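You operate a simulated robot arm through the tools that you are given. There is no shell and no other tool.

The job below is to be done with a simulated robot arm. You get a single attempt, and the scene is never put back.

JOB
Set the fence to the job card's width, clamp it, and lay the card's board between fence and stop.

The check looks at the end state, three seconds after you hand in, the way a careful person would. Anything else that was tipped, shoved, dropped, spilled or broken makes it a failure.

ROBOT AND FRAMES
A 7-joint arm with a three-finger gripper, fixed in place. Base frame: the origin is at the foot of the arm, x ahead of it, y to its left, z up. Readings come in m, degrees, newtons and seconds.
Its first joint turns from -166.0 to 166.0 degrees. Payload 2.69 kg.
The TCP is the grasp point between the finger pads, 0.03 m short of the fingertips. In the tool frame z runs along the fingers and y along their closing line. Largest opening 0.128 m; the body of the gripper starts 0.117 m behind the TCP.
Orientation is told as [roll, pitch, yaw] about the base's x, y, z axes, in that order, counted from this pose: with the fingers straight down and closing along the base's y, the tool's x points along the base's -x, its y along +y and its z along -z.

CONTROLS
- The arm moves only by the tool jog_arm. Its argument "series" is a list of rows, each an object (a shift or turn left out is 0, a gripper value left out holds the last) with "offset": the shift along the base's x, y, z in mm, a list of three; "rot": the turn, a rotation vector about the base's x, y, z in degrees, a list of three; "claw": the opening, from 0 (shut) to 1 (fully open). In form: [{"offset": [x, y, z], "rot": [ax, ay, az], "claw": claw}, ...]. A call has 1 to 20 rows; each row shifts and turns the commanded pose from where the row before left it. Each row takes 0.2 s and may step no farther than 0.05 m and 8.6 degrees from the row before; otherwise, or with a gripper value out of range, the whole call is refused. A pose out of reach is approached as far as the arm can. The call stops where the force on the tool passes 40 N (or 10 N more than at its start, if that is more) or the arm is blocked; 0.2 s more then pass. Each finger halts on what it meets, pressing with about 33 N; the grip force reading is that of the motor and also rises with nothing between the fingers. The clock runs only during rows and for 0.2 s after the last one: add rows that do not move to give the fingers time. It gives the time, the measured TCP pose, the force on the tool (base axes), the opening and the grip force at its end, in the units of the frame above (readings bear some noise), with the torque about the TCP (base axes, N m) and any sound that the robot's microphone picked up.
- Cameras (640 x 400 px; columns grow to the right, rows downward): "scene" is fixed at [0.2176, -0.4932, 1.5104]; the picture's right is [0.86, -0.52, 0.00], its down [-0.33, -0.55, -0.76] and it looks along [0.39, 0.65, -0.65] (base axes); focal length 313 px, centre (320, 200). "wrist" rides on the gripper at [0.058, 0.054, -0.131] in the tool frame; the picture's right is [-0.68, 0.74, 0.00], its down [-0.62, -0.57, -0.55] and it looks along [-0.40, -0.37, 0.84] (tool axes); focal length 234 px, centre (320, 200).
- snapshot(camera): a new picture of that camera. The clock stands still meanwhile.
- slide_trunk(by): slides the trunk up (or, below 0, down) by that many m; the arm rides with it, the base frame stays. It gives what a move gives, with no picture.
- pixel_to_xyz(camera, pixels): there is no depth. For up to 12 entries [column, row, z] of the newest picture of that camera ("zoom" is the newest enlarged one), the place [x, y] in the base frame at which the ray of that pixel passes the height z, good to about 0.002 m, but the place of the scene camera against the robot may be out by one fixed shift of up to 0.018 m in any direction. The clock stands still meanwhile.
- close_up(camera, box): a new picture of the part [left, top, right, bottom] of that camera's present view, enlarged. The clock stands still meanwhile.
- hand_in(): hands the job in; it is judged then, once.

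Leave the gripper open and the arm clear of the work at the hand-in unless told otherwise.

The tools are called as name(argument=value, ...) on one line, values as JSON. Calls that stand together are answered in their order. jog_arm: Moves the arm, as the interface text tells. Its arguments: {"type":"object","properties":{"series":{"type":"array"}},"required":["series"]} The other tools are called the same way: slide_trunk (by) slides the trunk up or down; snapshot (camera) takes a picture; pixel_to_xyz (camera, pixels) gives the place at which the rays of pixels pass given heights; close_up (camera, box) takes an enlarged picture of a part of a camera's view; hand_in () hands the job in.

At the start:

```text
t: 0.0
tool_pos: [0.6948, -0.0469, 1.0403]
ee_rot: [0.0, 0.0, -0.1]
wrist_force: [0.2, -0.5, -0.5]
torque: [0.02, -0.03, -0.02]
width: 0.1279
grasp_force: 0.1
trunk travel left (down, up): [-0.15, 0.2]
```

scene: 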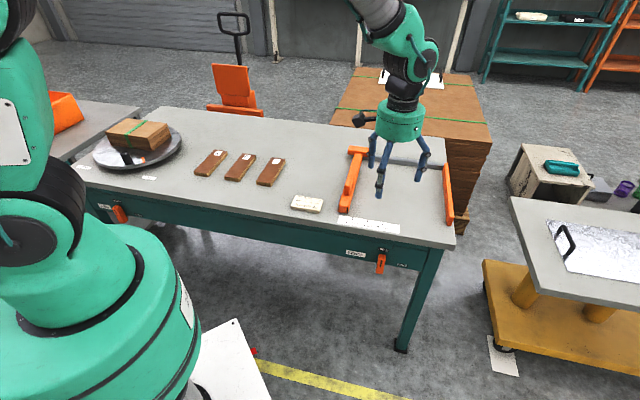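
wrist: 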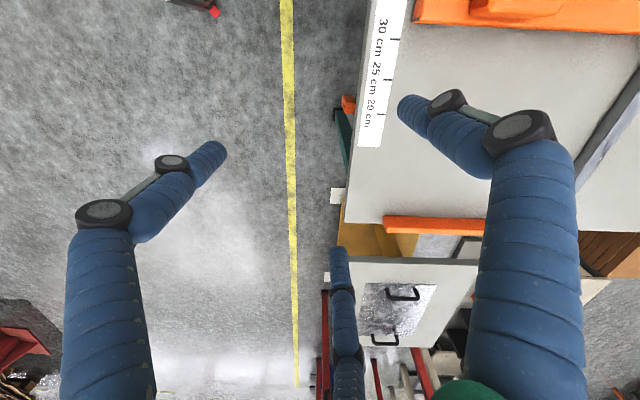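

I see a table with three brown boards (about 210,163; 240,167; 270,171), a white card/block at (307,204), an orange fence at (352,180) and an orange stop at (447,195), a scale at (368,225), and orange levers on the table's front. I'll enlarge several areas to read them.

close_up(camera="scene", box=[280, 130, 480, 280])

close_up(camera="scene", box=[180, 140, 340, 220])

close_up(camera="scene", box=[70, 110, 200, 230])

close_up(camera="scene", box=[330, 200, 420, 280])

```text
2.67 times, centred on (380, 205) of scene
```

zoom: 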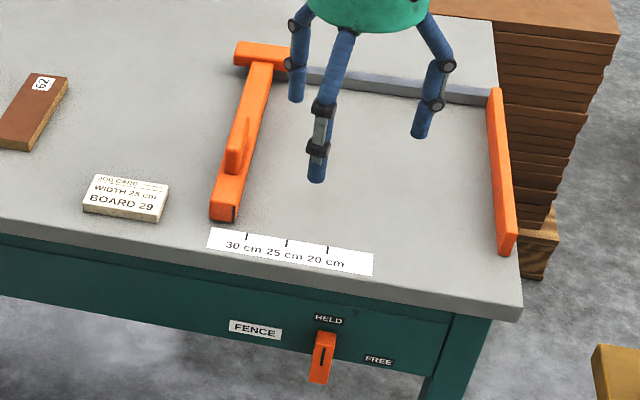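

```text
4.00 times, centred on (260, 180) of scene
```

zoom: 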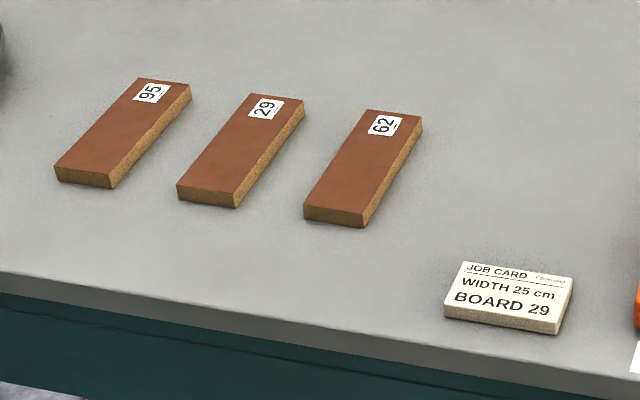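

```text
3.33 times, centred on (135, 170) of scene
```

zoom: 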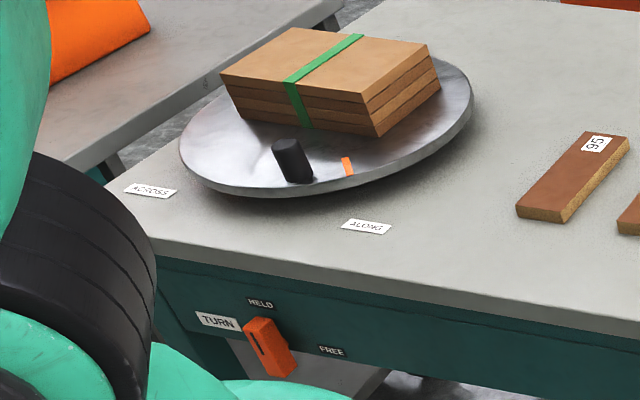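

```text
5.00 times, centred on (375, 240) of scene
```

zoom: 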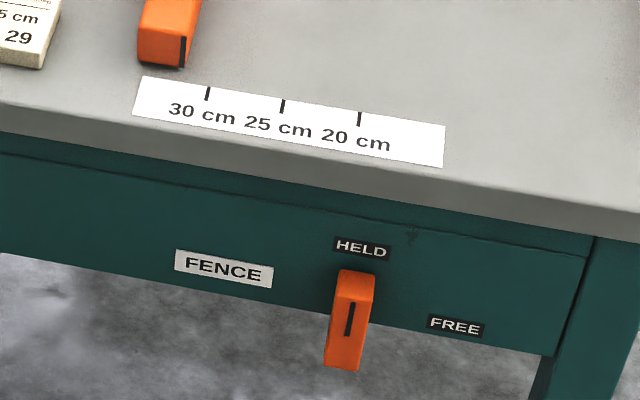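

The card says WIDTH 25 cm, BOARD 29 (the middle board). The fence clamp is the orange handle at (381,262), with HELD above it and FREE to its right. Next I want the positions of the main features at a few assumed heights.

pixel_to_xyz(camera="scene", pixels=[[338, 222, 0.75], [400, 228, 0.75], [400, 228, 0.85], [400, 228, 0.65], [344, 212, 0.75], [448, 223, 0.75], [240, 167, 0.75], [270, 171, 0.75], [210, 163, 0.75], [456, 249, 0.75], [381, 262, 0.65], [307, 204, 0.75]])

close_up(camera="wrist", box=[320, 0, 640, 200])

pixel_to_xyz(camera="wrist", pixels=[[400, 40, 0.75], [392, 80, 0.75], [384, 112, 0.75], [384, 112, 0.65], [384, 112, 0.85], [344, 222, 0.75], [344, 222, 0.65]])

```text
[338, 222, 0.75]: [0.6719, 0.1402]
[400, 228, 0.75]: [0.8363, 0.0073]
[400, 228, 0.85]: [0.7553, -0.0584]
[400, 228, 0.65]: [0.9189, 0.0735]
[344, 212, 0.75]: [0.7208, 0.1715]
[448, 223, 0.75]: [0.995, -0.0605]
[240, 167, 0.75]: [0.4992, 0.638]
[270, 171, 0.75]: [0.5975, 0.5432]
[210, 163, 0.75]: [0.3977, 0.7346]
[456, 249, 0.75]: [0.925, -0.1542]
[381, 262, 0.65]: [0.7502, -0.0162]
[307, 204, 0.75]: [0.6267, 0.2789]
```

```text
2.00 times, centred on (480, 100) of wrist
```

zoom: 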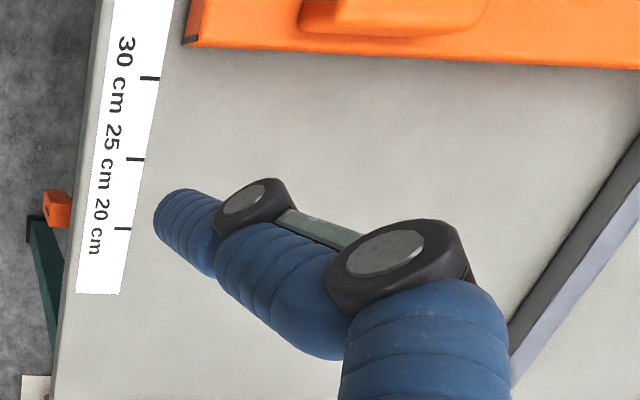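

```text
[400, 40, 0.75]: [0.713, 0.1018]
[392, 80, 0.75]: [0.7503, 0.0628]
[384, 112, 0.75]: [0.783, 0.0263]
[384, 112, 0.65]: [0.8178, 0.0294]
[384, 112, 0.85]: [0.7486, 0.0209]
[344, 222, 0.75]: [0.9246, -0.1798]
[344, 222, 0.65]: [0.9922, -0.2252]
```

The fence clamp is only partly visible. Before moving I compare the same scale marks in both cameras to get the table height and the scene camera's shift: scene marks at about (371.5,218.5), (386.5,221), (402,223.6), and wrist marks at (399,39), (391,79.5), (384.5,114).

pixel_to_xyz(camera="scene", pixels=[[371.5, 218.5, 0.76], [386.5, 221, 0.76], [402, 223.6, 0.76], [242.5, 163.2, 0.785], [256, 165, 0.785], [239.5, 188.2, 0.785], [224, 186.2, 0.785], [346, 212, 0.78], [362, 155, 0.78], [354, 147, 0.78], [368, 151, 0.78], [448, 223, 0.79]])

pixel_to_xyz(camera="wrist", pixels=[[399, 39, 0.76], [391, 79.5, 0.76], [384.5, 114, 0.76], [412, 22, 0.78], [384, 218, 0.78], [384, 230, 0.76], [413, 23, 0.76], [353, 104, 0.65], [345, 95, 0.65]])

```text
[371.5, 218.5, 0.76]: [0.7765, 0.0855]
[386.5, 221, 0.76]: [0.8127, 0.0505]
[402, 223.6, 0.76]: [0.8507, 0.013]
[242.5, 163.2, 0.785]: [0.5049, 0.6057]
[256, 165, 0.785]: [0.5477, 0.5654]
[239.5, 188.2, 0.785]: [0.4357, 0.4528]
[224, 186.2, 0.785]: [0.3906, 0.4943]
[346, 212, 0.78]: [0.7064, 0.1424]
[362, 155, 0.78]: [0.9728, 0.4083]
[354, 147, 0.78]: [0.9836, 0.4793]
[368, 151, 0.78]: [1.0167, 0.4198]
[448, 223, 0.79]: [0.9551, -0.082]
```

```text
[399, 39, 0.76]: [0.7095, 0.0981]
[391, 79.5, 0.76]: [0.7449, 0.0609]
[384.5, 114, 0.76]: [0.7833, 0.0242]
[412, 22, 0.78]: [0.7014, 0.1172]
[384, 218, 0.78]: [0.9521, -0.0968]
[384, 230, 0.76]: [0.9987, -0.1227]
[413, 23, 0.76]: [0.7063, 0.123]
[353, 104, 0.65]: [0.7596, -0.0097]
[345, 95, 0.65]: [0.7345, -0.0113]
```

I misread the crop: an enlarged picture keeps the 640x400 shape, so the 5x scene crop starts at column 311. Corrected scene marks are (352.6,218.4), (367.6,221) and (382.8,223.6). I'll recompute with those.

pixel_to_xyz(camera="scene", pixels=[[352.6, 218.4, 0.76], [367.6, 221, 0.76], [382.8, 223.6, 0.76], [352.6, 218.4, 0.79], [382.8, 223.6, 0.79], [242.5, 153.2, 0.785], [256, 155, 0.785], [239.5, 178.2, 0.785], [224, 176.2, 0.785]])

pixel_to_xyz(camera="wrist", pixels=[[395, 38.5, 0.76], [387.5, 79, 0.76], [381, 114, 0.76], [395, 38.5, 0.79], [387.5, 79, 0.79], [381, 114, 0.79]])

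```text
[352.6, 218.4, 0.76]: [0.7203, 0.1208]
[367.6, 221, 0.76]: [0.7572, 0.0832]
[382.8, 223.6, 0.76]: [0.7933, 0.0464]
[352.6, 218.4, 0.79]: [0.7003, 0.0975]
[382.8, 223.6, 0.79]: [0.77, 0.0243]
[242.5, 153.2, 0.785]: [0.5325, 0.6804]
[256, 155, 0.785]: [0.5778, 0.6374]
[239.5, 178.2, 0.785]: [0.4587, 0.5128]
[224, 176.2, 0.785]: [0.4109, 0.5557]
```

```text
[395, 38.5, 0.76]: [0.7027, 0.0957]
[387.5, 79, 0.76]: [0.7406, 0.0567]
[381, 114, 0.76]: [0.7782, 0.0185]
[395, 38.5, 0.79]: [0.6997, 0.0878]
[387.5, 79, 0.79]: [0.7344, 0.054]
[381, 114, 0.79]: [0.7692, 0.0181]
```

Table height comes out near 0.78, and the boards and scale lie along a direction turned about -46° from x. To see the clamp handle properly, I back the arm away from the table front and tilt the gripper until its fingers point horizontally at the front face, staying high for now.

jog_arm(series=[{"offset": [-30, -28, 0], "rot": [5.7, -5.9, 0]}, {"offset": [-30, -28, 0], "rot": [5.7, -5.9, 0]}, {"offset": [-30, -28, 0], "rot": [5.7, -5.9, 0]}, {"offset": [-30, -28, 0], "rot": [5.7, -5.9, 0]}, {"offset": [0, 0, -10], "rot": [5.7, -5.9, 0]}, {"offset": [0, 0, -10], "rot": [5.7, -5.9, 0]}, {"offset": [0, 0, -10], "rot": [5.7, -5.9, 0]}, {"offset": [0, 0, -10], "rot": [5.7, -5.9, 0]}])

snapshot(camera="wrist")

snapshot(camera="scene")

```text
t: 1.8
tool_pos: [0.574, -0.1581, 1.0018]
ee_rot: [56.9, -41.1, -23.1]
wrist_force: [0.1, -0.1, 0.5]
torque: [-0.03, 0.04, -0.01]
width: 0.1282
grasp_force: 0.1
trunk travel left (down, up): [-0.15, 0.2]
```

```text
taken
```

wrist: 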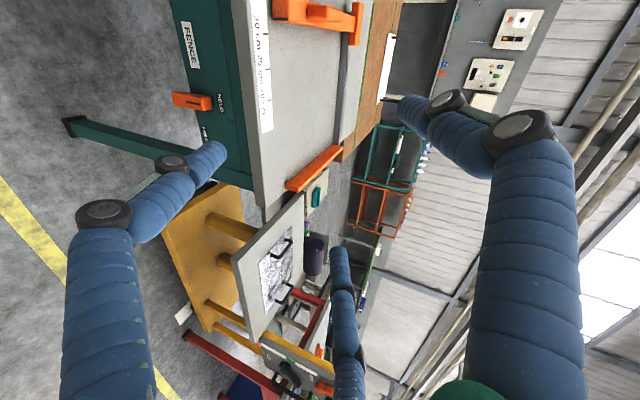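

```text
taken
```

scene: 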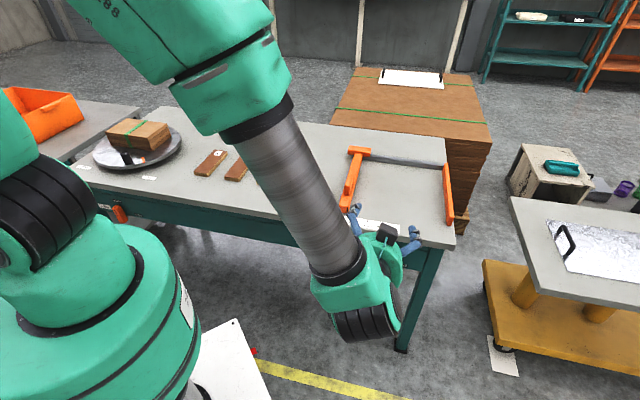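

The wrist view now shows the clamp handle at (192,101). I'll enlarge it.

close_up(camera="wrist", box=[130, 0, 290, 160])

```text
2.50 times, centred on (210, 80) of wrist
```

zoom: 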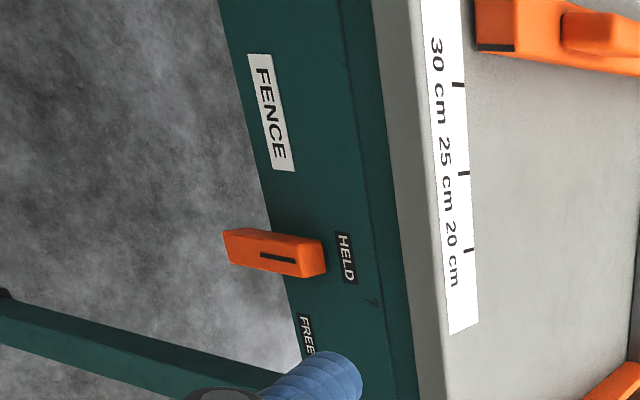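

The handle has a black pointer line directed at HELD, and FREE sits a quarter turn clockwise. I finish the tilt to horizontal and lower the hand to about z 0.75 in front of the handle for a face-on view.

jog_arm(series=[{"offset": [0, 0, -30], "rot": [5.7, -5.9, 0]}, {"offset": [0, 0, -30], "rot": [5.7, -5.9, 0]}, {"offset": [0, 0, -30], "rot": [5.7, -5.9, 0]}, {"offset": [-10, -10, -40]}, {"offset": [-10, -10, -40]}, {"offset": [-10, -10, -40]}, {"offset": [-10, -10, -40]}])

snapshot(camera="wrist")

snapshot(camera="scene")

```text
t: 3.4
tool_pos: [0.5354, -0.1988, 0.7512]
ee_rot: [90.2, -46.2, -46.3]
wrist_force: [0.4, -0.4, 0.8]
torque: [-0.06, 0.08, 0.03]
width: 0.1282
grasp_force: 0.0
trunk travel left (down, up): [-0.15, 0.2]
```

```text
taken
```

wrist: 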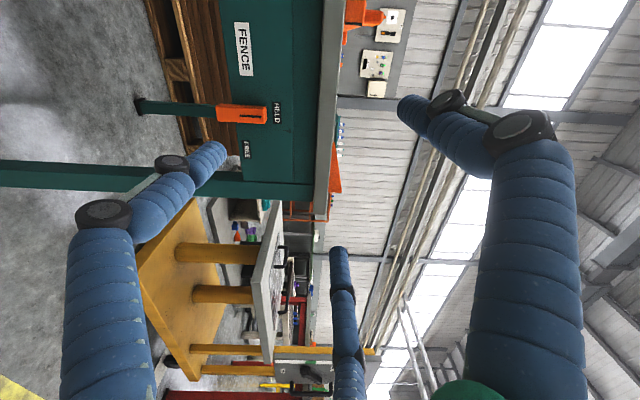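

```text
taken
```

scene: 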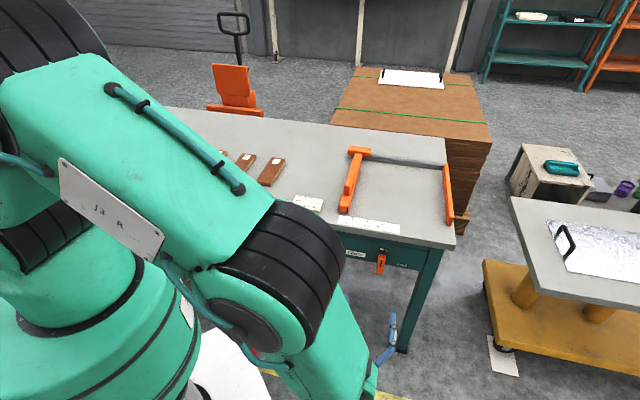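

close_up(camera="wrist", box=[180, 60, 340, 220])

```text
2.50 times, centred on (260, 140) of wrist
```

zoom: 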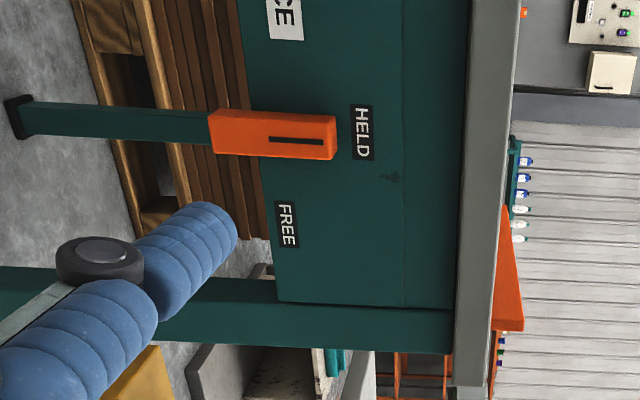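

Face-on, the handle runs from (215,104) to (267,125), with its centre near (241,114). FREE is at (247,150) and HELD at (277,113), so it pivots about its centre and needs a quarter turn clockwise to free. Next I triangulate the handle's centre from both cameras.

pixel_to_xyz(camera="wrist", pixels=[[240.8, 114, 0.62], [240.8, 114, 0.64], [240.8, 114, 0.66], [240.8, 114, 0.68], [240.8, 114, 0.7], [247, 149.6, 0.64], [247, 149.6, 0.66], [247, 149.6, 0.68], [276.5, 113, 0.66], [276.5, 113, 0.68], [276.5, 113, 0.7]])

pixel_to_xyz(camera="scene", pixels=[[380.2, 265, 0.62], [380.2, 265, 0.64], [380.2, 265, 0.66], [380.2, 265, 0.68], [380.2, 265, 0.7], [402, 265, 0.64], [402, 265, 0.66], [402, 265, 0.68], [383, 249.6, 0.66], [383, 249.6, 0.68], [383, 249.6, 0.7]])

```text
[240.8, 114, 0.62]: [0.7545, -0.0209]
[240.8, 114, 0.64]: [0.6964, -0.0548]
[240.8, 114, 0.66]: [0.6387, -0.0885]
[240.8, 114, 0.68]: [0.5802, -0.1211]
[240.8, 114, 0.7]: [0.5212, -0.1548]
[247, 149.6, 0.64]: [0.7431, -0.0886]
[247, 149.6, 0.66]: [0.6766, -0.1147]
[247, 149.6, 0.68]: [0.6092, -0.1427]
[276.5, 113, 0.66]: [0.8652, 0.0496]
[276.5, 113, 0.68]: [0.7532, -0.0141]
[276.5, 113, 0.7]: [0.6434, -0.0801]
```

```text
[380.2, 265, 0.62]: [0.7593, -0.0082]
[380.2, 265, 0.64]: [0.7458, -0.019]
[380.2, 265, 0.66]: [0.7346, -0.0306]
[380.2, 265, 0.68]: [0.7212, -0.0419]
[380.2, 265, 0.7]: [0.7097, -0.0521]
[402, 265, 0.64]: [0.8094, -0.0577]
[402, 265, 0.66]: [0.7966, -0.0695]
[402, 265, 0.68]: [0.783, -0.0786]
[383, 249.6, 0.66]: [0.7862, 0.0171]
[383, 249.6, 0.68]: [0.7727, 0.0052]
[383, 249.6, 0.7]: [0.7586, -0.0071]
```

Triangulation puts the handle face centre at about (0.754, -0.021, 0.62). It sticks out about 25 mm from the apron and is about 90 x 30 mm. I line up in front of it, turning the gripper -45° about its axis so the fingers close across the handle, and stop about 15 cm short for another look.

jog_arm(series=[{"offset": [14.8, 8.7, -21.8], "rot": [-5.39, -5.21, 0]}, {"offset": [14.8, 8.7, -21.8], "rot": [-5.39, -5.21, 0]}, {"offset": [14.8, 8.7, -21.8], "rot": [-5.39, -5.21, 0]}, {"offset": [14.8, 8.7, -21.8], "rot": [-5.39, -5.21, 0]}, {"offset": [14.8, 8.7, -21.8], "rot": [-5.39, -5.21, 0]}, {"offset": [14.8, 8.7, -21.8], "rot": [-5.39, -5.21, 0]}])

snapshot(camera="wrist")

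snapshot(camera="scene")

```text
t: 4.8
tool_pos: [0.6259, -0.1448, 0.6194]
ee_rot: [-100.1, -88.9, 144.3]
wrist_force: [0.8, 0.2, -0.3]
torque: [-0.03, 0.05, 0.03]
width: 0.1278
grasp_force: 0.0
trunk travel left (down, up): [-0.15, 0.2]
```

```text
taken
```

wrist: 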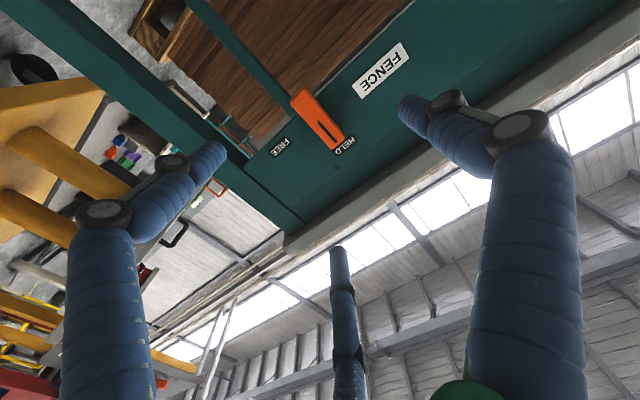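

```text
taken
```

scene: 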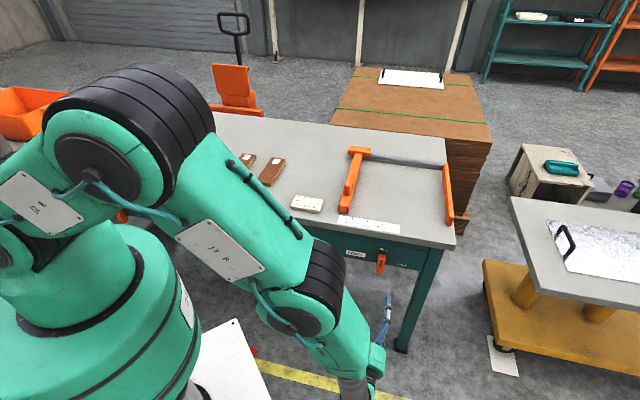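

In the wrist image three fingers show, with tips near (410,105), (210,150) and (340,255), although the gripper is described as two-fingered. I shut it here in free air to see how the fingers really close.

jog_arm(series=[{"claw": 0.2}, {"claw": 0.2}, {"claw": 0.2}])

snapshot(camera="wrist")

```text
t: 5.6
tool_pos: [0.6267, -0.1458, 0.6207]
ee_rot: [-100.4, -89.0, 144.6]
wrist_force: [0.0, -0.2, 0.1]
torque: [0.01, 0.01, 0.01]
width: 0.0254
grasp_force: 0.0
trunk travel left (down, up): [-0.15, 0.2]
```

```text
taken
```

wrist: 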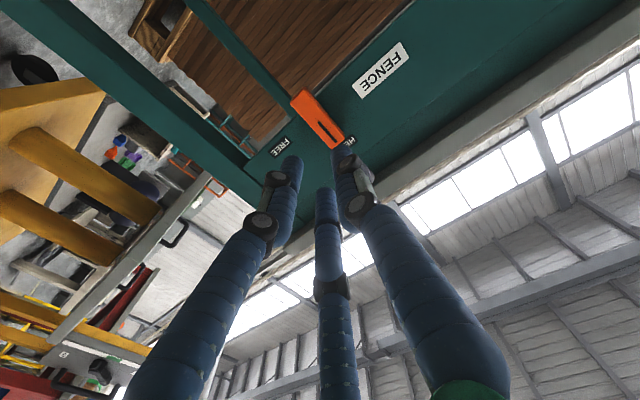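

The drawn fingers close radially, so I'll go in at full opening, which clears the handle whichever model applies. I enlarge the handle here to centre on it exactly.

close_up(camera="wrist", box=[240, 60, 400, 160])

```text
4.00 times, centred on (320, 110) of wrist
```

zoom: 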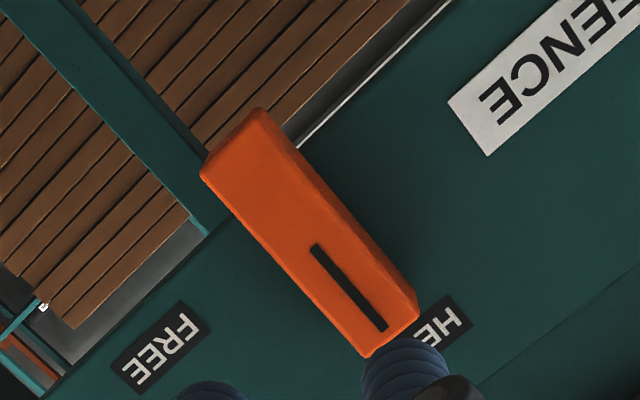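

I take the handle face centre at enlarged (310,238), plus the pointer ends (315,245) and (384,330), and ask where these rays pass.

pixel_to_xyz(camera="zoom", pixels=[[310, 238, 0.6], [310, 238, 0.62], [310, 238, 0.64], [203, 172, 0.58], [203, 172, 0.6], [368, 355, 0.66], [368, 355, 0.68], [418, 300, 0.66], [258, 112, 0.58], [350, 287, 0.64], [160, 348, 0.62], [440, 325, 0.68]])

```text
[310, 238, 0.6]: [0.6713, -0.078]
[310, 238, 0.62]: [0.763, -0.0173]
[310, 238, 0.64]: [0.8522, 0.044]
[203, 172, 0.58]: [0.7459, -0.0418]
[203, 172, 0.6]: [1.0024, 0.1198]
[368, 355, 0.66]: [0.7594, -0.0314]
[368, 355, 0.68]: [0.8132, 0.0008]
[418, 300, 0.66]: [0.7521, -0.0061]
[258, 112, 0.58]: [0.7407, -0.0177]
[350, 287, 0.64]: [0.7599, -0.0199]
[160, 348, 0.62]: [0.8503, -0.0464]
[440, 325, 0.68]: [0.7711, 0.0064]
```

The handle spans z 0.581–0.661 and is centred on my tool axis. I open fully and advance 150 mm straight toward the apron.

jog_arm(series=[{"claw": 1.0}, {"claw": 1.0}, {"claw": 1.0}, {"offset": [18, 17.4, 0]}, {"offset": [18, 17.4, 0]}, {"offset": [18, 17.4, 0]}, {"offset": [18, 17.4, 0]}, {"offset": [18, 17.4, 0]}, {"offset": [18, 17.4, 0]}])

snapshot(camera="wrist")

close_up(camera="scene", box=[320, 200, 448, 280])

```text
t: 7.6
tool_pos: [0.7329, -0.0417, 0.6219]
ee_rot: [-100.6, -89.2, 144.8]
wrist_force: [1.2, -1.4, 0.0]
torque: [0.0, -0.01, 0.0]
width: 0.1279
grasp_force: 0.0
trunk travel left (down, up): [-0.15, 0.2]
```

```text
taken
```

wrist: 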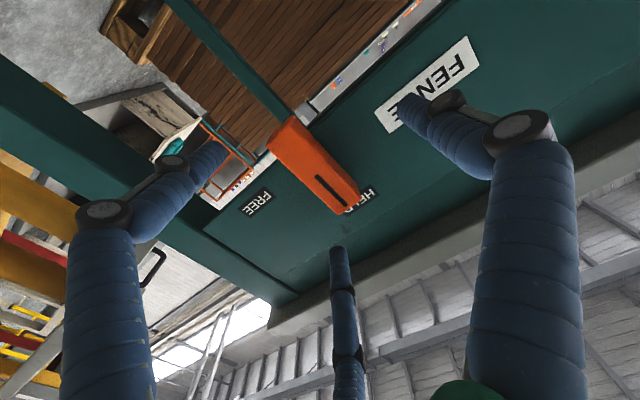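

```text
5.00 times, centred on (384, 240) of scene
```

zoom: 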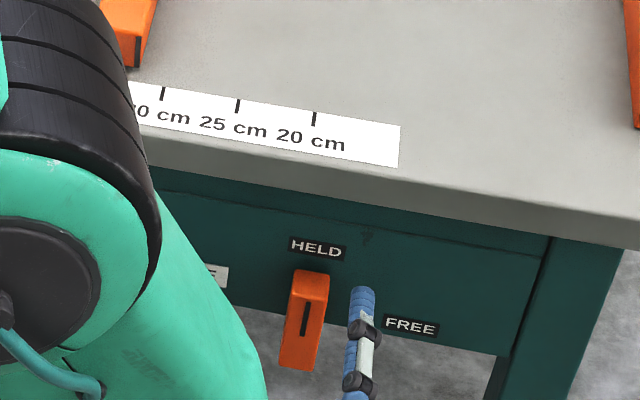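

The tips flank the handle and its face appears about 37 mm beyond the TCP. I creep 20 mm further and watch the force.

jog_arm(series=[{"offset": [3.6, 3.5, 0]}, {"offset": [3.6, 3.5, 0]}, {"offset": [3.6, 3.5, 0]}, {"offset": [3.6, 3.5, 0]}])

close_up(camera="wrist", box=[180, 80, 436, 240])

close_up(camera="scene", box=[350, 230, 414, 270])

```text
t: 8.6
tool_pos: [0.7467, -0.027, 0.6203]
ee_rot: [-100.8, -89.0, 144.9]
wrist_force: [0.2, 0.9, -0.1]
torque: [-0.01, 0.0, -0.02]
width: 0.1281
grasp_force: 0.1
trunk travel left (down, up): [-0.15, 0.2]
```

```text
2.50 times, centred on (308, 160) of wrist
```

zoom: 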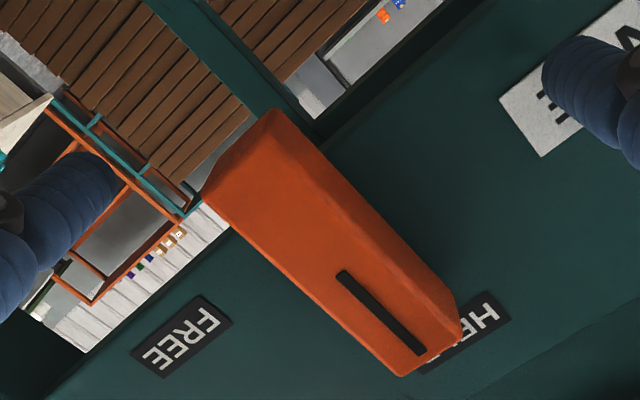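

```text
10.00 times, centred on (382, 250) of scene
```

zoom: 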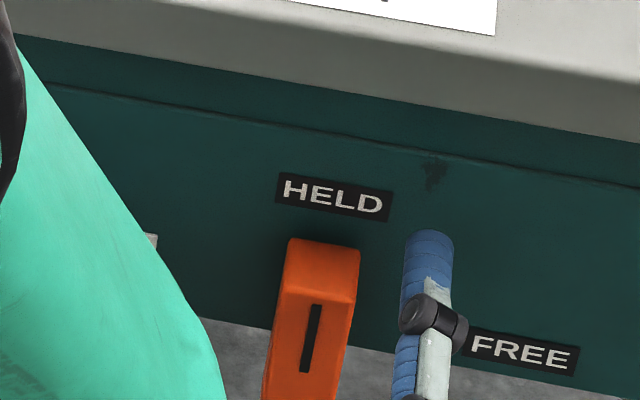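

The force is nil. Before closing I want the handle's depth more exactly, so I query the pointer-line rays in this nearer view: line ends at full-picture (316,169) and (348,201).

snapshot(camera="wrist")

pixel_to_xyz(camera="wrist", pixels=[[332, 185, 0.6], [332, 185, 0.62], [332, 185, 0.64], [316, 169, 0.6], [316, 169, 0.62], [348, 201, 0.62], [348, 201, 0.64], [312, 158, 0.6], [312, 158, 0.62], [261, 133, 0.58], [288, 104, 0.58], [340, 210, 0.66]])

```text
taken
```

wrist: 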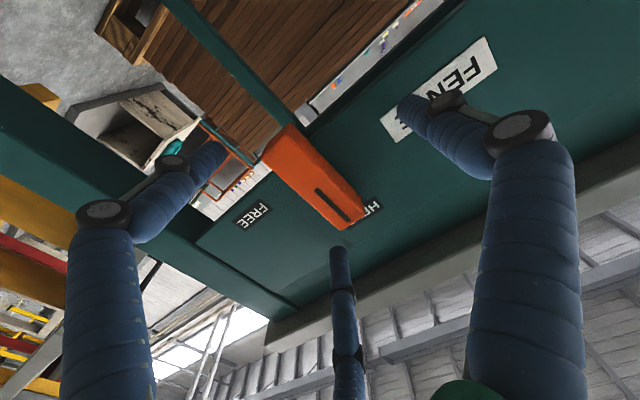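

```text
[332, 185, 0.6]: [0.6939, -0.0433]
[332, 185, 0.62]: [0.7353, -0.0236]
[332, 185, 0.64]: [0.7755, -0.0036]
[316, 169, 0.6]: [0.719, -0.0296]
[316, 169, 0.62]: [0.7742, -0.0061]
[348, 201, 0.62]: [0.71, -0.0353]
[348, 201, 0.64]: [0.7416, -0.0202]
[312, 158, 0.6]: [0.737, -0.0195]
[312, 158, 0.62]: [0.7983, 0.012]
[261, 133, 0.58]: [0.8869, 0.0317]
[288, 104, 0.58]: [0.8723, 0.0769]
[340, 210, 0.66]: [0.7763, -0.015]
```

I misplaced that crop by 20 rows; the correct pointer line is (316,189)–(348,221) and the face centre about (311,181). I query those again.

pixel_to_xyz(camera="wrist", pixels=[[332, 205, 0.62], [332, 205, 0.64], [332, 205, 0.66], [316, 189, 0.62], [316, 189, 0.64], [348, 221, 0.64], [348, 221, 0.66], [311, 181, 0.62], [311, 181, 0.6], [261, 156, 0.58], [288, 126, 0.58], [340, 230, 0.66]])

```text
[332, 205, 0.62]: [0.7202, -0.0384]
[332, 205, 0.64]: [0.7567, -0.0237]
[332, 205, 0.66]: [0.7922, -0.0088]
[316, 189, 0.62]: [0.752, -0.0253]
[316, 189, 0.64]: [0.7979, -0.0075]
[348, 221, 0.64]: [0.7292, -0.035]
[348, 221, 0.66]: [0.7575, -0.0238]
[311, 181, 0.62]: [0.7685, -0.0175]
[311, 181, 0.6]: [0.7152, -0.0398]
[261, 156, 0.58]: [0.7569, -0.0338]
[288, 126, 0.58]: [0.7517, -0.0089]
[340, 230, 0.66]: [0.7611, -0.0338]
```

The handle face lies at perpendicular distance about 0.525, and the fingertips already overlap it by about 20 mm and are centred on it. I close the gripper on the handle.

jog_arm(series=[{"claw": 0.6}, {"claw": 0.4}, {"claw": 0.25}, {"claw": 0.1}, {"claw": 0.0}, {"claw": 0.0}])

snapshot(camera="wrist")

```text
t: 9.5
tool_pos: [0.7536, -0.0326, 0.6252]
ee_rot: [-110.7, -88.5, 154.4]
wrist_force: [4.3, -6.4, 5.1]
torque: [0.16, 0.57, 0.36]
width: 0.0389
grasp_force: 18.9
trunk travel left (down, up): [-0.15, 0.2]
stopped in row 4: the force on the tool passed its limit at 54 N (the readings are from after the stop); the commanded pose is now the measured one
```

```text
taken
```

wrist: 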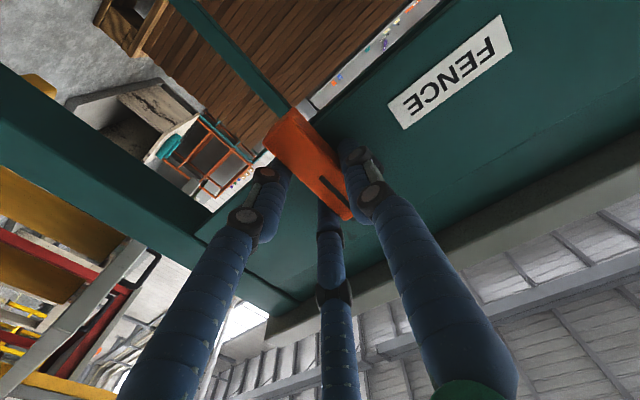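

The fingers met the handle at 39 mm opening and pushed the hand about 9 mm sideways. So the three drawn fingers are physical, and two of them press on the right side. The grip looks seated. I keep closing command without motion to see how the force settles.

jog_arm(series=[{"claw": 0.0}, {"claw": 0.0}, {"claw": 0.0}])

close_up(camera="wrist", box=[230, 80, 420, 240])

close_up(camera="scene", box=[350, 230, 414, 270])

```text
t: 10.3
tool_pos: [0.7529, -0.032, 0.6257]
ee_rot: [-110.7, -88.6, 154.6]
wrist_force: [9.1, -14.4, 11.5]
torque: [0.61, 0.68, 0.65]
width: 0.038
grasp_force: 45.2
trunk travel left (down, up): [-0.15, 0.2]
```

```text
2.50 times, centred on (325, 160) of wrist
```

zoom: 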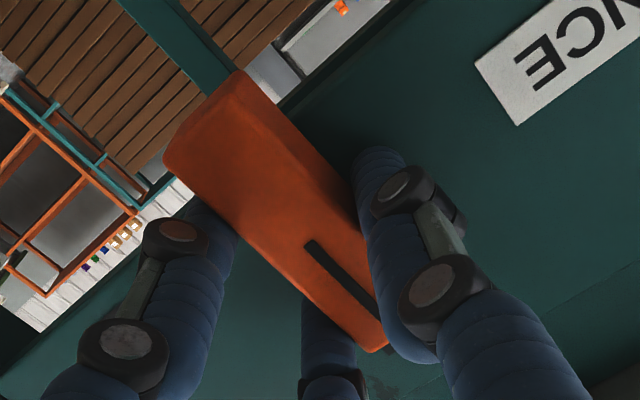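

```text
10.00 times, centred on (382, 250) of scene
```

zoom: 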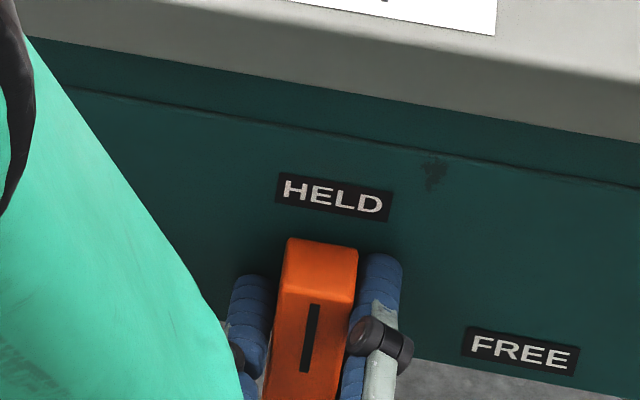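

The handle is gripped at 38 mm opening with 45 N. I begin turning it clockwise about its centre, first 15° as a trial.

jog_arm(series=[{"offset": [0.34, -0.35, -0.96], "rot": [5.39, 5.21, 0]}, {"offset": [0.34, -0.35, -0.96], "rot": [5.39, 5.21, 0]}, {}])

close_up(camera="scene", box=[350, 230, 414, 270])

```text
t: 11.1
tool_pos: [0.755, -0.0352, 0.6244]
ee_rot: [92.1, -76.4, -48.5]
wrist_force: [23.0, -27.3, 10.2]
torque: [-0.32, -0.01, 0.55]
width: 0.0378
grasp_force: 44.8
trunk travel left (down, up): [-0.15, 0.2]
```

```text
10.00 times, centred on (382, 250) of scene
```

zoom: 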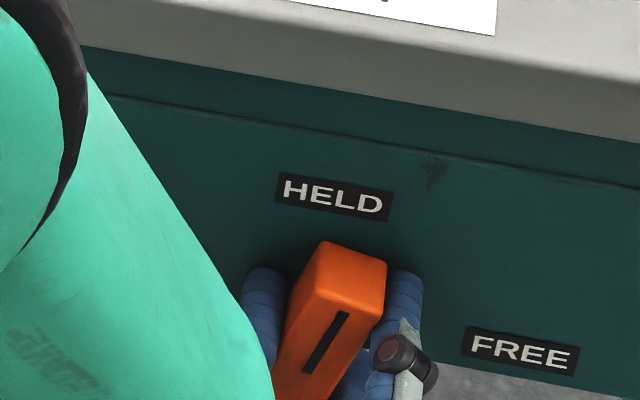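

The handle turns freely (no torque), but there is about 36 N sideways because the hand wants to sit further right. I shift the command 3.5 mm right and 1 mm up, then continue turning to 45°.

jog_arm(series=[{"offset": [2.4, -2.5, 1]}, {"offset": [0.16, -0.17, -1.05], "rot": [5.39, 5.21, 0]}, {"offset": [0.16, -0.17, -1.05], "rot": [5.39, 5.21, 0]}, {"offset": [-0.04, 0.04, -1.07], "rot": [5.39, 5.21, 0]}, {"offset": [-0.04, 0.04, -1.07], "rot": [5.39, 5.21, 0]}, {}])

close_up(camera="scene", box=[350, 230, 414, 270])

```text
t: 12.5
tool_pos: [0.7575, -0.0376, 0.6187]
ee_rot: [90.2, -46.3, -46.5]
wrist_force: [40.3, -12.6, -9.5]
torque: [-0.14, -0.21, 0.38]
width: 0.0375
grasp_force: 44.6
trunk travel left (down, up): [-0.15, 0.2]
```

```text
10.00 times, centred on (382, 250) of scene
```

zoom: 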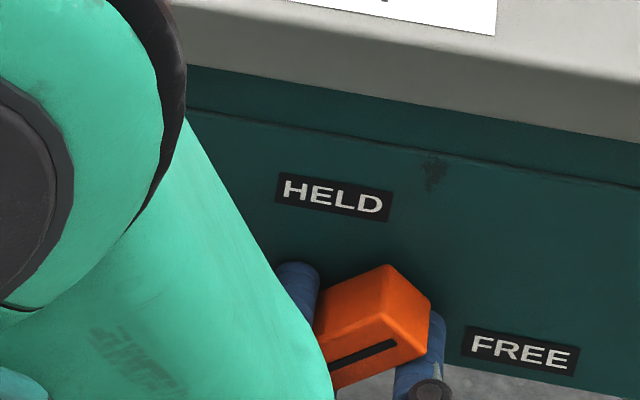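

It follows well to 45°, but there is still about 37 N to the right and 20 N toward the table. I relax the command that way without turning to see how the force answers.

jog_arm(series=[{"offset": [2.1, -0.7, -0.5]}, {"offset": [2.1, -0.7, -0.5]}, {}])

```text
t: 13.3
tool_pos: [0.7586, -0.0373, 0.6189]
ee_rot: [90.4, -46.2, -46.7]
wrist_force: [-19.8, -25.5, 15.0]
torque: [1.12, -0.91, 0.35]
width: 0.0377
grasp_force: 44.8
trunk travel left (down, up): [-0.15, 0.2]
```

Sideways force is gone, but the fingertips now press the apron (about 32 N outward). I back out 1.2 mm and turn another 15°.

jog_arm(series=[{"offset": [-0.9, -0.85, 0.5]}, {"offset": [-0.28, 0.29, -1.4], "rot": [5.39, 5.21, 0]}, {"offset": [-0.28, 0.29, -1.4], "rot": [5.39, 5.21, 0]}, {}])

close_up(camera="scene", box=[350, 230, 414, 270])

```text
t: 14.3
tool_pos: [0.758, -0.0366, 0.6143]
ee_rot: [90.0, -31.2, -46.4]
wrist_force: [-1.9, -7.7, -9.2]
torque: [-0.05, -0.12, 0.93]
width: 0.0376
grasp_force: 45.0
trunk travel left (down, up): [-0.15, 0.2]
```

```text
10.00 times, centred on (382, 250) of scene
```

zoom: 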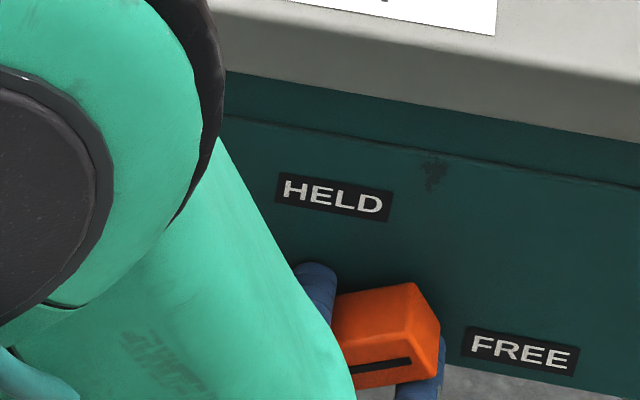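

Forces are small now. I turn the remaining 30° to FREE.

jog_arm(series=[{"offset": [-0.76, 0.79, -1.5], "rot": [5.39, 5.21, 0]}, {"offset": [-0.76, 0.79, -1.5], "rot": [5.39, 5.21, 0]}, {"offset": [-1.0, 1.0, -1.2], "rot": [5.39, 5.21, 0]}, {"offset": [-1.0, 1.0, -1.2], "rot": [5.39, 5.21, 0]}, {}])

close_up(camera="scene", box=[350, 230, 414, 270])

snapshot(camera="wrist")

```text
t: 15.2
tool_pos: [0.7569, -0.0366, 0.6103]
ee_rot: [89.6, -7.3, -46.6]
wrist_force: [14.7, 2.8, -15.8]
torque: [-0.12, -0.05, -0.54]
width: 0.0378
grasp_force: 45.5
trunk travel left (down, up): [-0.15, 0.2]
stopped in row 4: the force on the tool passed its limit at 42 N (the readings are from after the stop); the commanded pose is now the measured one
```

```text
10.00 times, centred on (382, 250) of scene
```

zoom: 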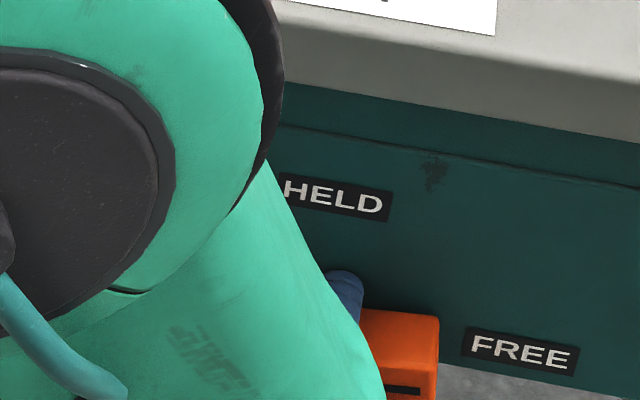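

```text
taken
```

wrist: 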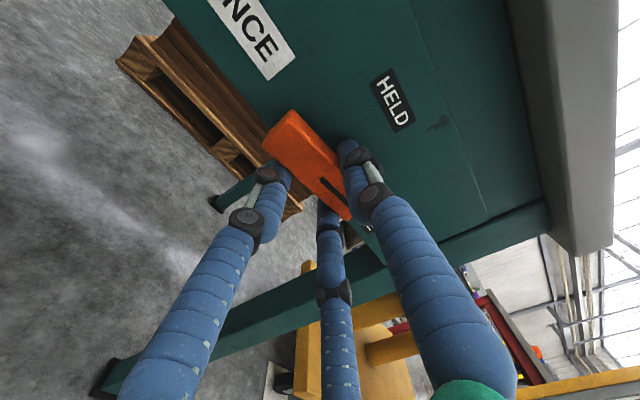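

It is at about 83°; the stop came from too much leftward command. I finish the last 8° with only a small downward shift.

jog_arm(series=[{"offset": [0.7, 0.3, -1.0], "rot": [2.8, 2.7, 0]}, {"offset": [0.3, 0.0, -0.8], "rot": [2.8, 2.7, 0]}, {}])

close_up(camera="wrist", box=[180, 60, 436, 220])

```text
t: 16.0
tool_pos: [0.7559, -0.036, 0.6074]
ee_rot: [89.7, 0.5, -46.6]
wrist_force: [-8.8, -10.0, -15.7]
torque: [-0.34, -0.59, -0.33]
width: 0.0377
grasp_force: 44.9
trunk travel left (down, up): [-0.15, 0.2]
```

```text
2.50 times, centred on (308, 140) of wrist
```

zoom: 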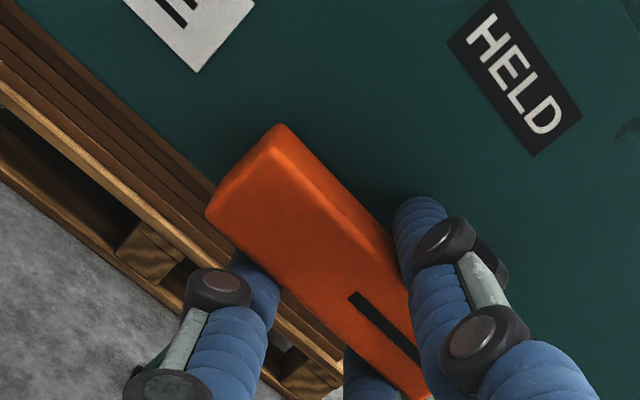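

The handle lies horizontal, pointer toward FREE, with a slight end-stop torque. I open the fingers and back straight out.

jog_arm(series=[{"claw": 0.4}, {"claw": 0.7}, {"claw": 1.0}, {"claw": 1.0}, {"offset": [-14, -13.5, 0]}, {"offset": [-21, -20.5, 0]}, {"offset": [-29, -28, 0]}, {"offset": [-29, -28, 0]}, {"offset": [-29, -28, 0]}])

snapshot(camera="wrist")

close_up(camera="scene", box=[320, 200, 448, 280])

```text
t: 18.0
tool_pos: [0.6347, -0.1529, 0.6084]
ee_rot: [89.6, 0.5, -46.4]
wrist_force: [0.1, 1.0, -0.2]
torque: [0.02, -0.02, 0.07]
width: 0.128
grasp_force: 0.1
trunk travel left (down, up): [-0.15, 0.2]
```

```text
taken
```

wrist: 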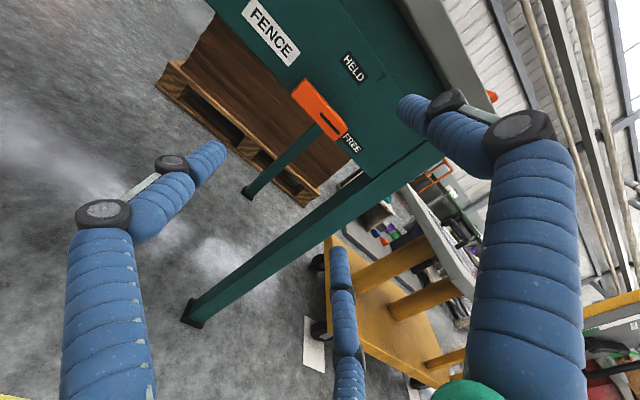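

```text
5.00 times, centred on (384, 240) of scene
```

zoom: 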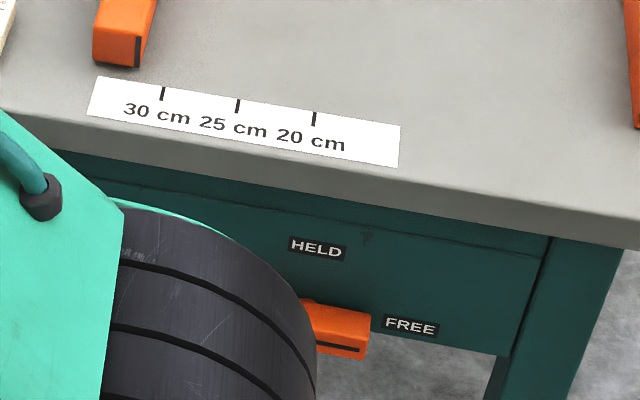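

The handle is at FREE. Now I lift the arm clear, untwist, and bring the gripper back to pointing down, to look at the fence from above.

jog_arm(series=[{"offset": [0, 0, 35], "rot": [-5.39, -5.21, 0]}, {"offset": [0, 0, 40], "rot": [-5.39, -5.21, 0]}, {"offset": [0, 0, 40], "rot": [-5.39, -5.21, 0]}, {"offset": [0, 0, 40], "rot": [-5.39, -5.21, 0]}, {"offset": [0, 0, 40], "rot": [-5.39, -5.21, 0]}, {"offset": [0, 0, 40], "rot": [-5.39, -5.21, 0]}, {"offset": [0, 0, 40], "rot": [-5.7, 5.9, 0]}, {"offset": [0, 0, 40], "rot": [-5.7, 5.9, 0]}, {"offset": [0, 0, 40], "rot": [-5.7, 5.9, 0]}, {"offset": [0, 0, 40], "rot": [-5.7, 5.9, 0]}, {"offset": [0, 0, 40], "rot": [-5.7, 5.9, 0]}, {"offset": [0, 0, 0], "rot": [-5.7, 5.9, 0]}, {"offset": [0, 0, 0], "rot": [-5.7, 5.9, 0]}, {"rot": [-5.7, 5.9, 0]}, {"rot": [-5.7, 5.9, 0]}, {"rot": [-5.7, 5.9, 0]}, {"rot": [-5.7, 5.9, 0]}])

snapshot(camera="wrist")

snapshot(camera="scene")

```text
t: 21.6
tool_pos: [0.6345, -0.1527, 1.0456]
ee_rot: [-0.5, -0.4, -1.5]
wrist_force: [-0.3, 0.0, -0.1]
torque: [0.03, -0.03, 0.02]
width: 0.1282
grasp_force: 0.1
trunk travel left (down, up): [-0.15, 0.2]
```

```text
taken
```

wrist: 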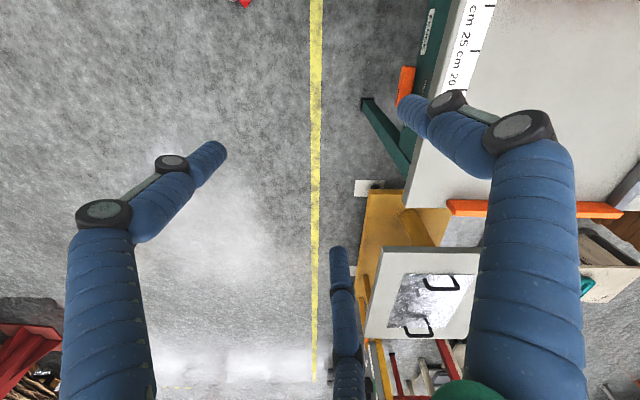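

```text
taken
```

scene: 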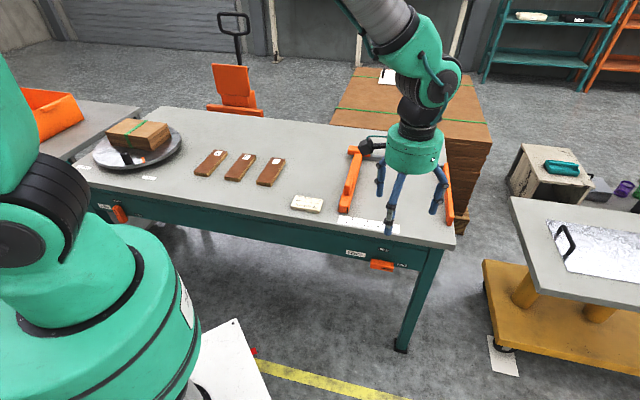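

Now I move the hand at this height over the area left of the fence so the wrist camera looks along toward it.

jog_arm(series=[{"offset": [-1.5, 45, 0], "rot": [0, 0, 0]}, {"offset": [-1.5, 45, 0]}, {"offset": [-1.5, 45, 0]}, {"offset": [-1.5, 45, 0]}, {"offset": [-1.5, 45, 0]}, {"offset": [-1.5, 45, 0]}, {"offset": [-1.5, 45, 0]}, {"offset": [-1.5, 45, 0]}, {"offset": [-1.5, 45, 0]}, {"offset": [-1.5, 45, 0], "rot": [0.5, 0.4, 1.5]}])

snapshot(camera="wrist")

```text
t: 23.8
tool_pos: [0.6193, 0.2962, 1.0459]
ee_rot: [0.0, 0.0, 0.0]
wrist_force: [0.3, 0.2, 0.3]
torque: [0.09, 0.02, 0.01]
width: 0.128
grasp_force: 0.1
trunk travel left (down, up): [-0.15, 0.2]
```

```text
taken
```

wrist: 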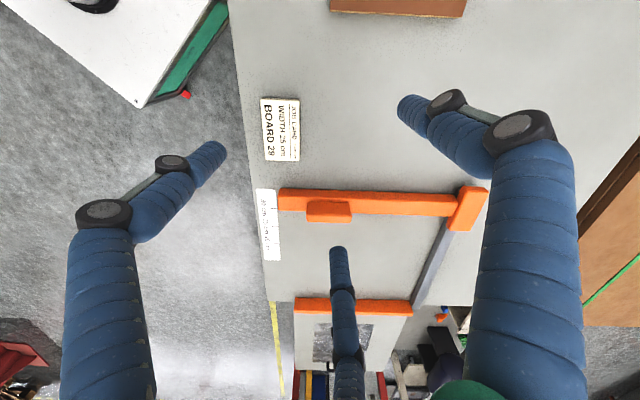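

Good view: fence bar from (278,200) to (455,207), its head at (467,207) on the grey rail, a knob at (330,211), and the stop at (353,305). I enlarge this region.

close_up(camera="wrist", box=[240, 170, 496, 330])

close_up(camera="wrist", box=[240, 170, 368, 250])

close_up(camera="scene", box=[320, 140, 480, 240])

```text
2.50 times, centred on (368, 250) of wrist
```

zoom: 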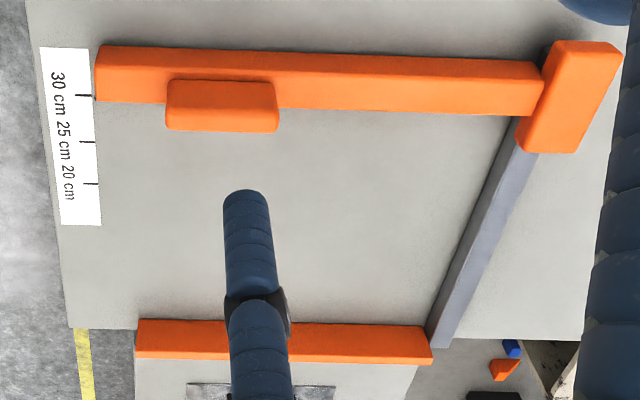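

```text
5.00 times, centred on (304, 210) of wrist
```

zoom: 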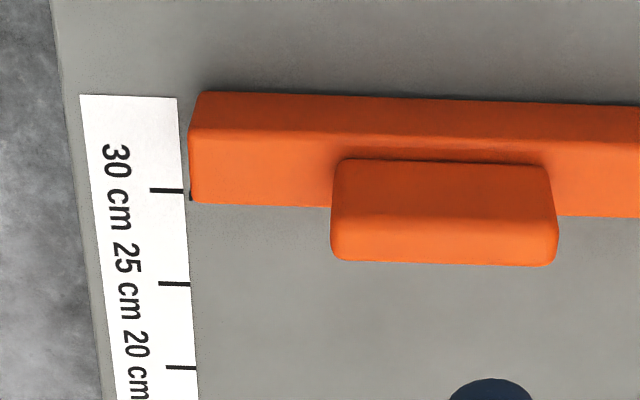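

```text
4.00 times, centred on (400, 190) of scene
```

zoom: 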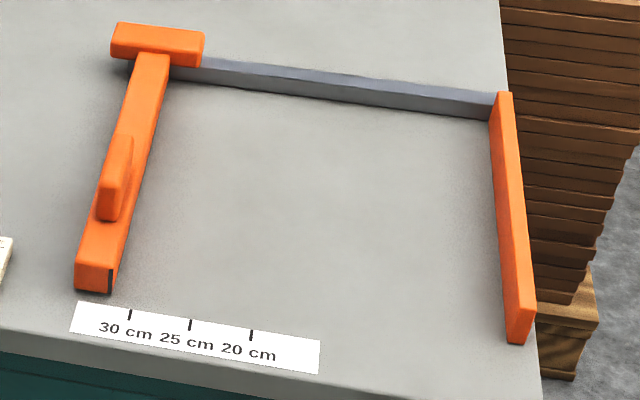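

I triangulate the fence heights: front-left-top corner is wrist (278,195.6) and scene (339.3,205.5), front-right-top is wrist (278,210) and scene (348.8,206.8), and I include the scale marks.

pixel_to_xyz(camera="wrist", pixels=[[278, 195.6, 0.8], [278, 195.6, 0.83], [278, 210, 0.8], [278, 210, 0.83], [280.6, 188.4, 0.78], [273.4, 208, 0.78], [275, 226.6, 0.78], [276.3, 243.6, 0.78], [296, 304.5, 0.82], [411, 313, 0.82], [306, 201.6, 0.85], [351, 203.2, 0.85]])

pixel_to_xyz(camera="scene", pixels=[[339.25, 205.5, 0.8], [339.25, 205.5, 0.83], [348.75, 206.75, 0.8], [348.75, 206.75, 0.83], [339, 212.5, 0.78], [352.5, 218.5, 0.78], [367.5, 221.2, 0.78], [382.7, 223.7, 0.78], [347.25, 213.25, 0.78], [449, 225.5, 0.78], [442.5, 169.5, 0.78]])

```text
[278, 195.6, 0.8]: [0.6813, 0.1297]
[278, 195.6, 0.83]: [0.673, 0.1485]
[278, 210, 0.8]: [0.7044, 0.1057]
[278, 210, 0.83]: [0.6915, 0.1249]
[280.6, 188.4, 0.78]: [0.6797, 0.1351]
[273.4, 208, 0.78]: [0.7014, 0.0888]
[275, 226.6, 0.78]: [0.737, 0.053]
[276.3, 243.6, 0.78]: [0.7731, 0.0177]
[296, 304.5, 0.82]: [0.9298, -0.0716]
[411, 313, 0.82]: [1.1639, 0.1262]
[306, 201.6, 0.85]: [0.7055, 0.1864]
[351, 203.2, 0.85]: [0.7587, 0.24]
```

```text
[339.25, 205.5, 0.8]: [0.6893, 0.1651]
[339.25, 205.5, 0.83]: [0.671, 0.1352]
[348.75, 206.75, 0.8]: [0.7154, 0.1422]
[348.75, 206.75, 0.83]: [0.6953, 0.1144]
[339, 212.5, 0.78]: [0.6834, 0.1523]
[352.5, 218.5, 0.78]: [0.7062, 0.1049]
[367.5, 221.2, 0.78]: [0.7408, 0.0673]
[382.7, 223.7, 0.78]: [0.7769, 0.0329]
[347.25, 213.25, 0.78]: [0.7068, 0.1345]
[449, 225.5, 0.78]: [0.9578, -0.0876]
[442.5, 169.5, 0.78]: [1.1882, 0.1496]
```

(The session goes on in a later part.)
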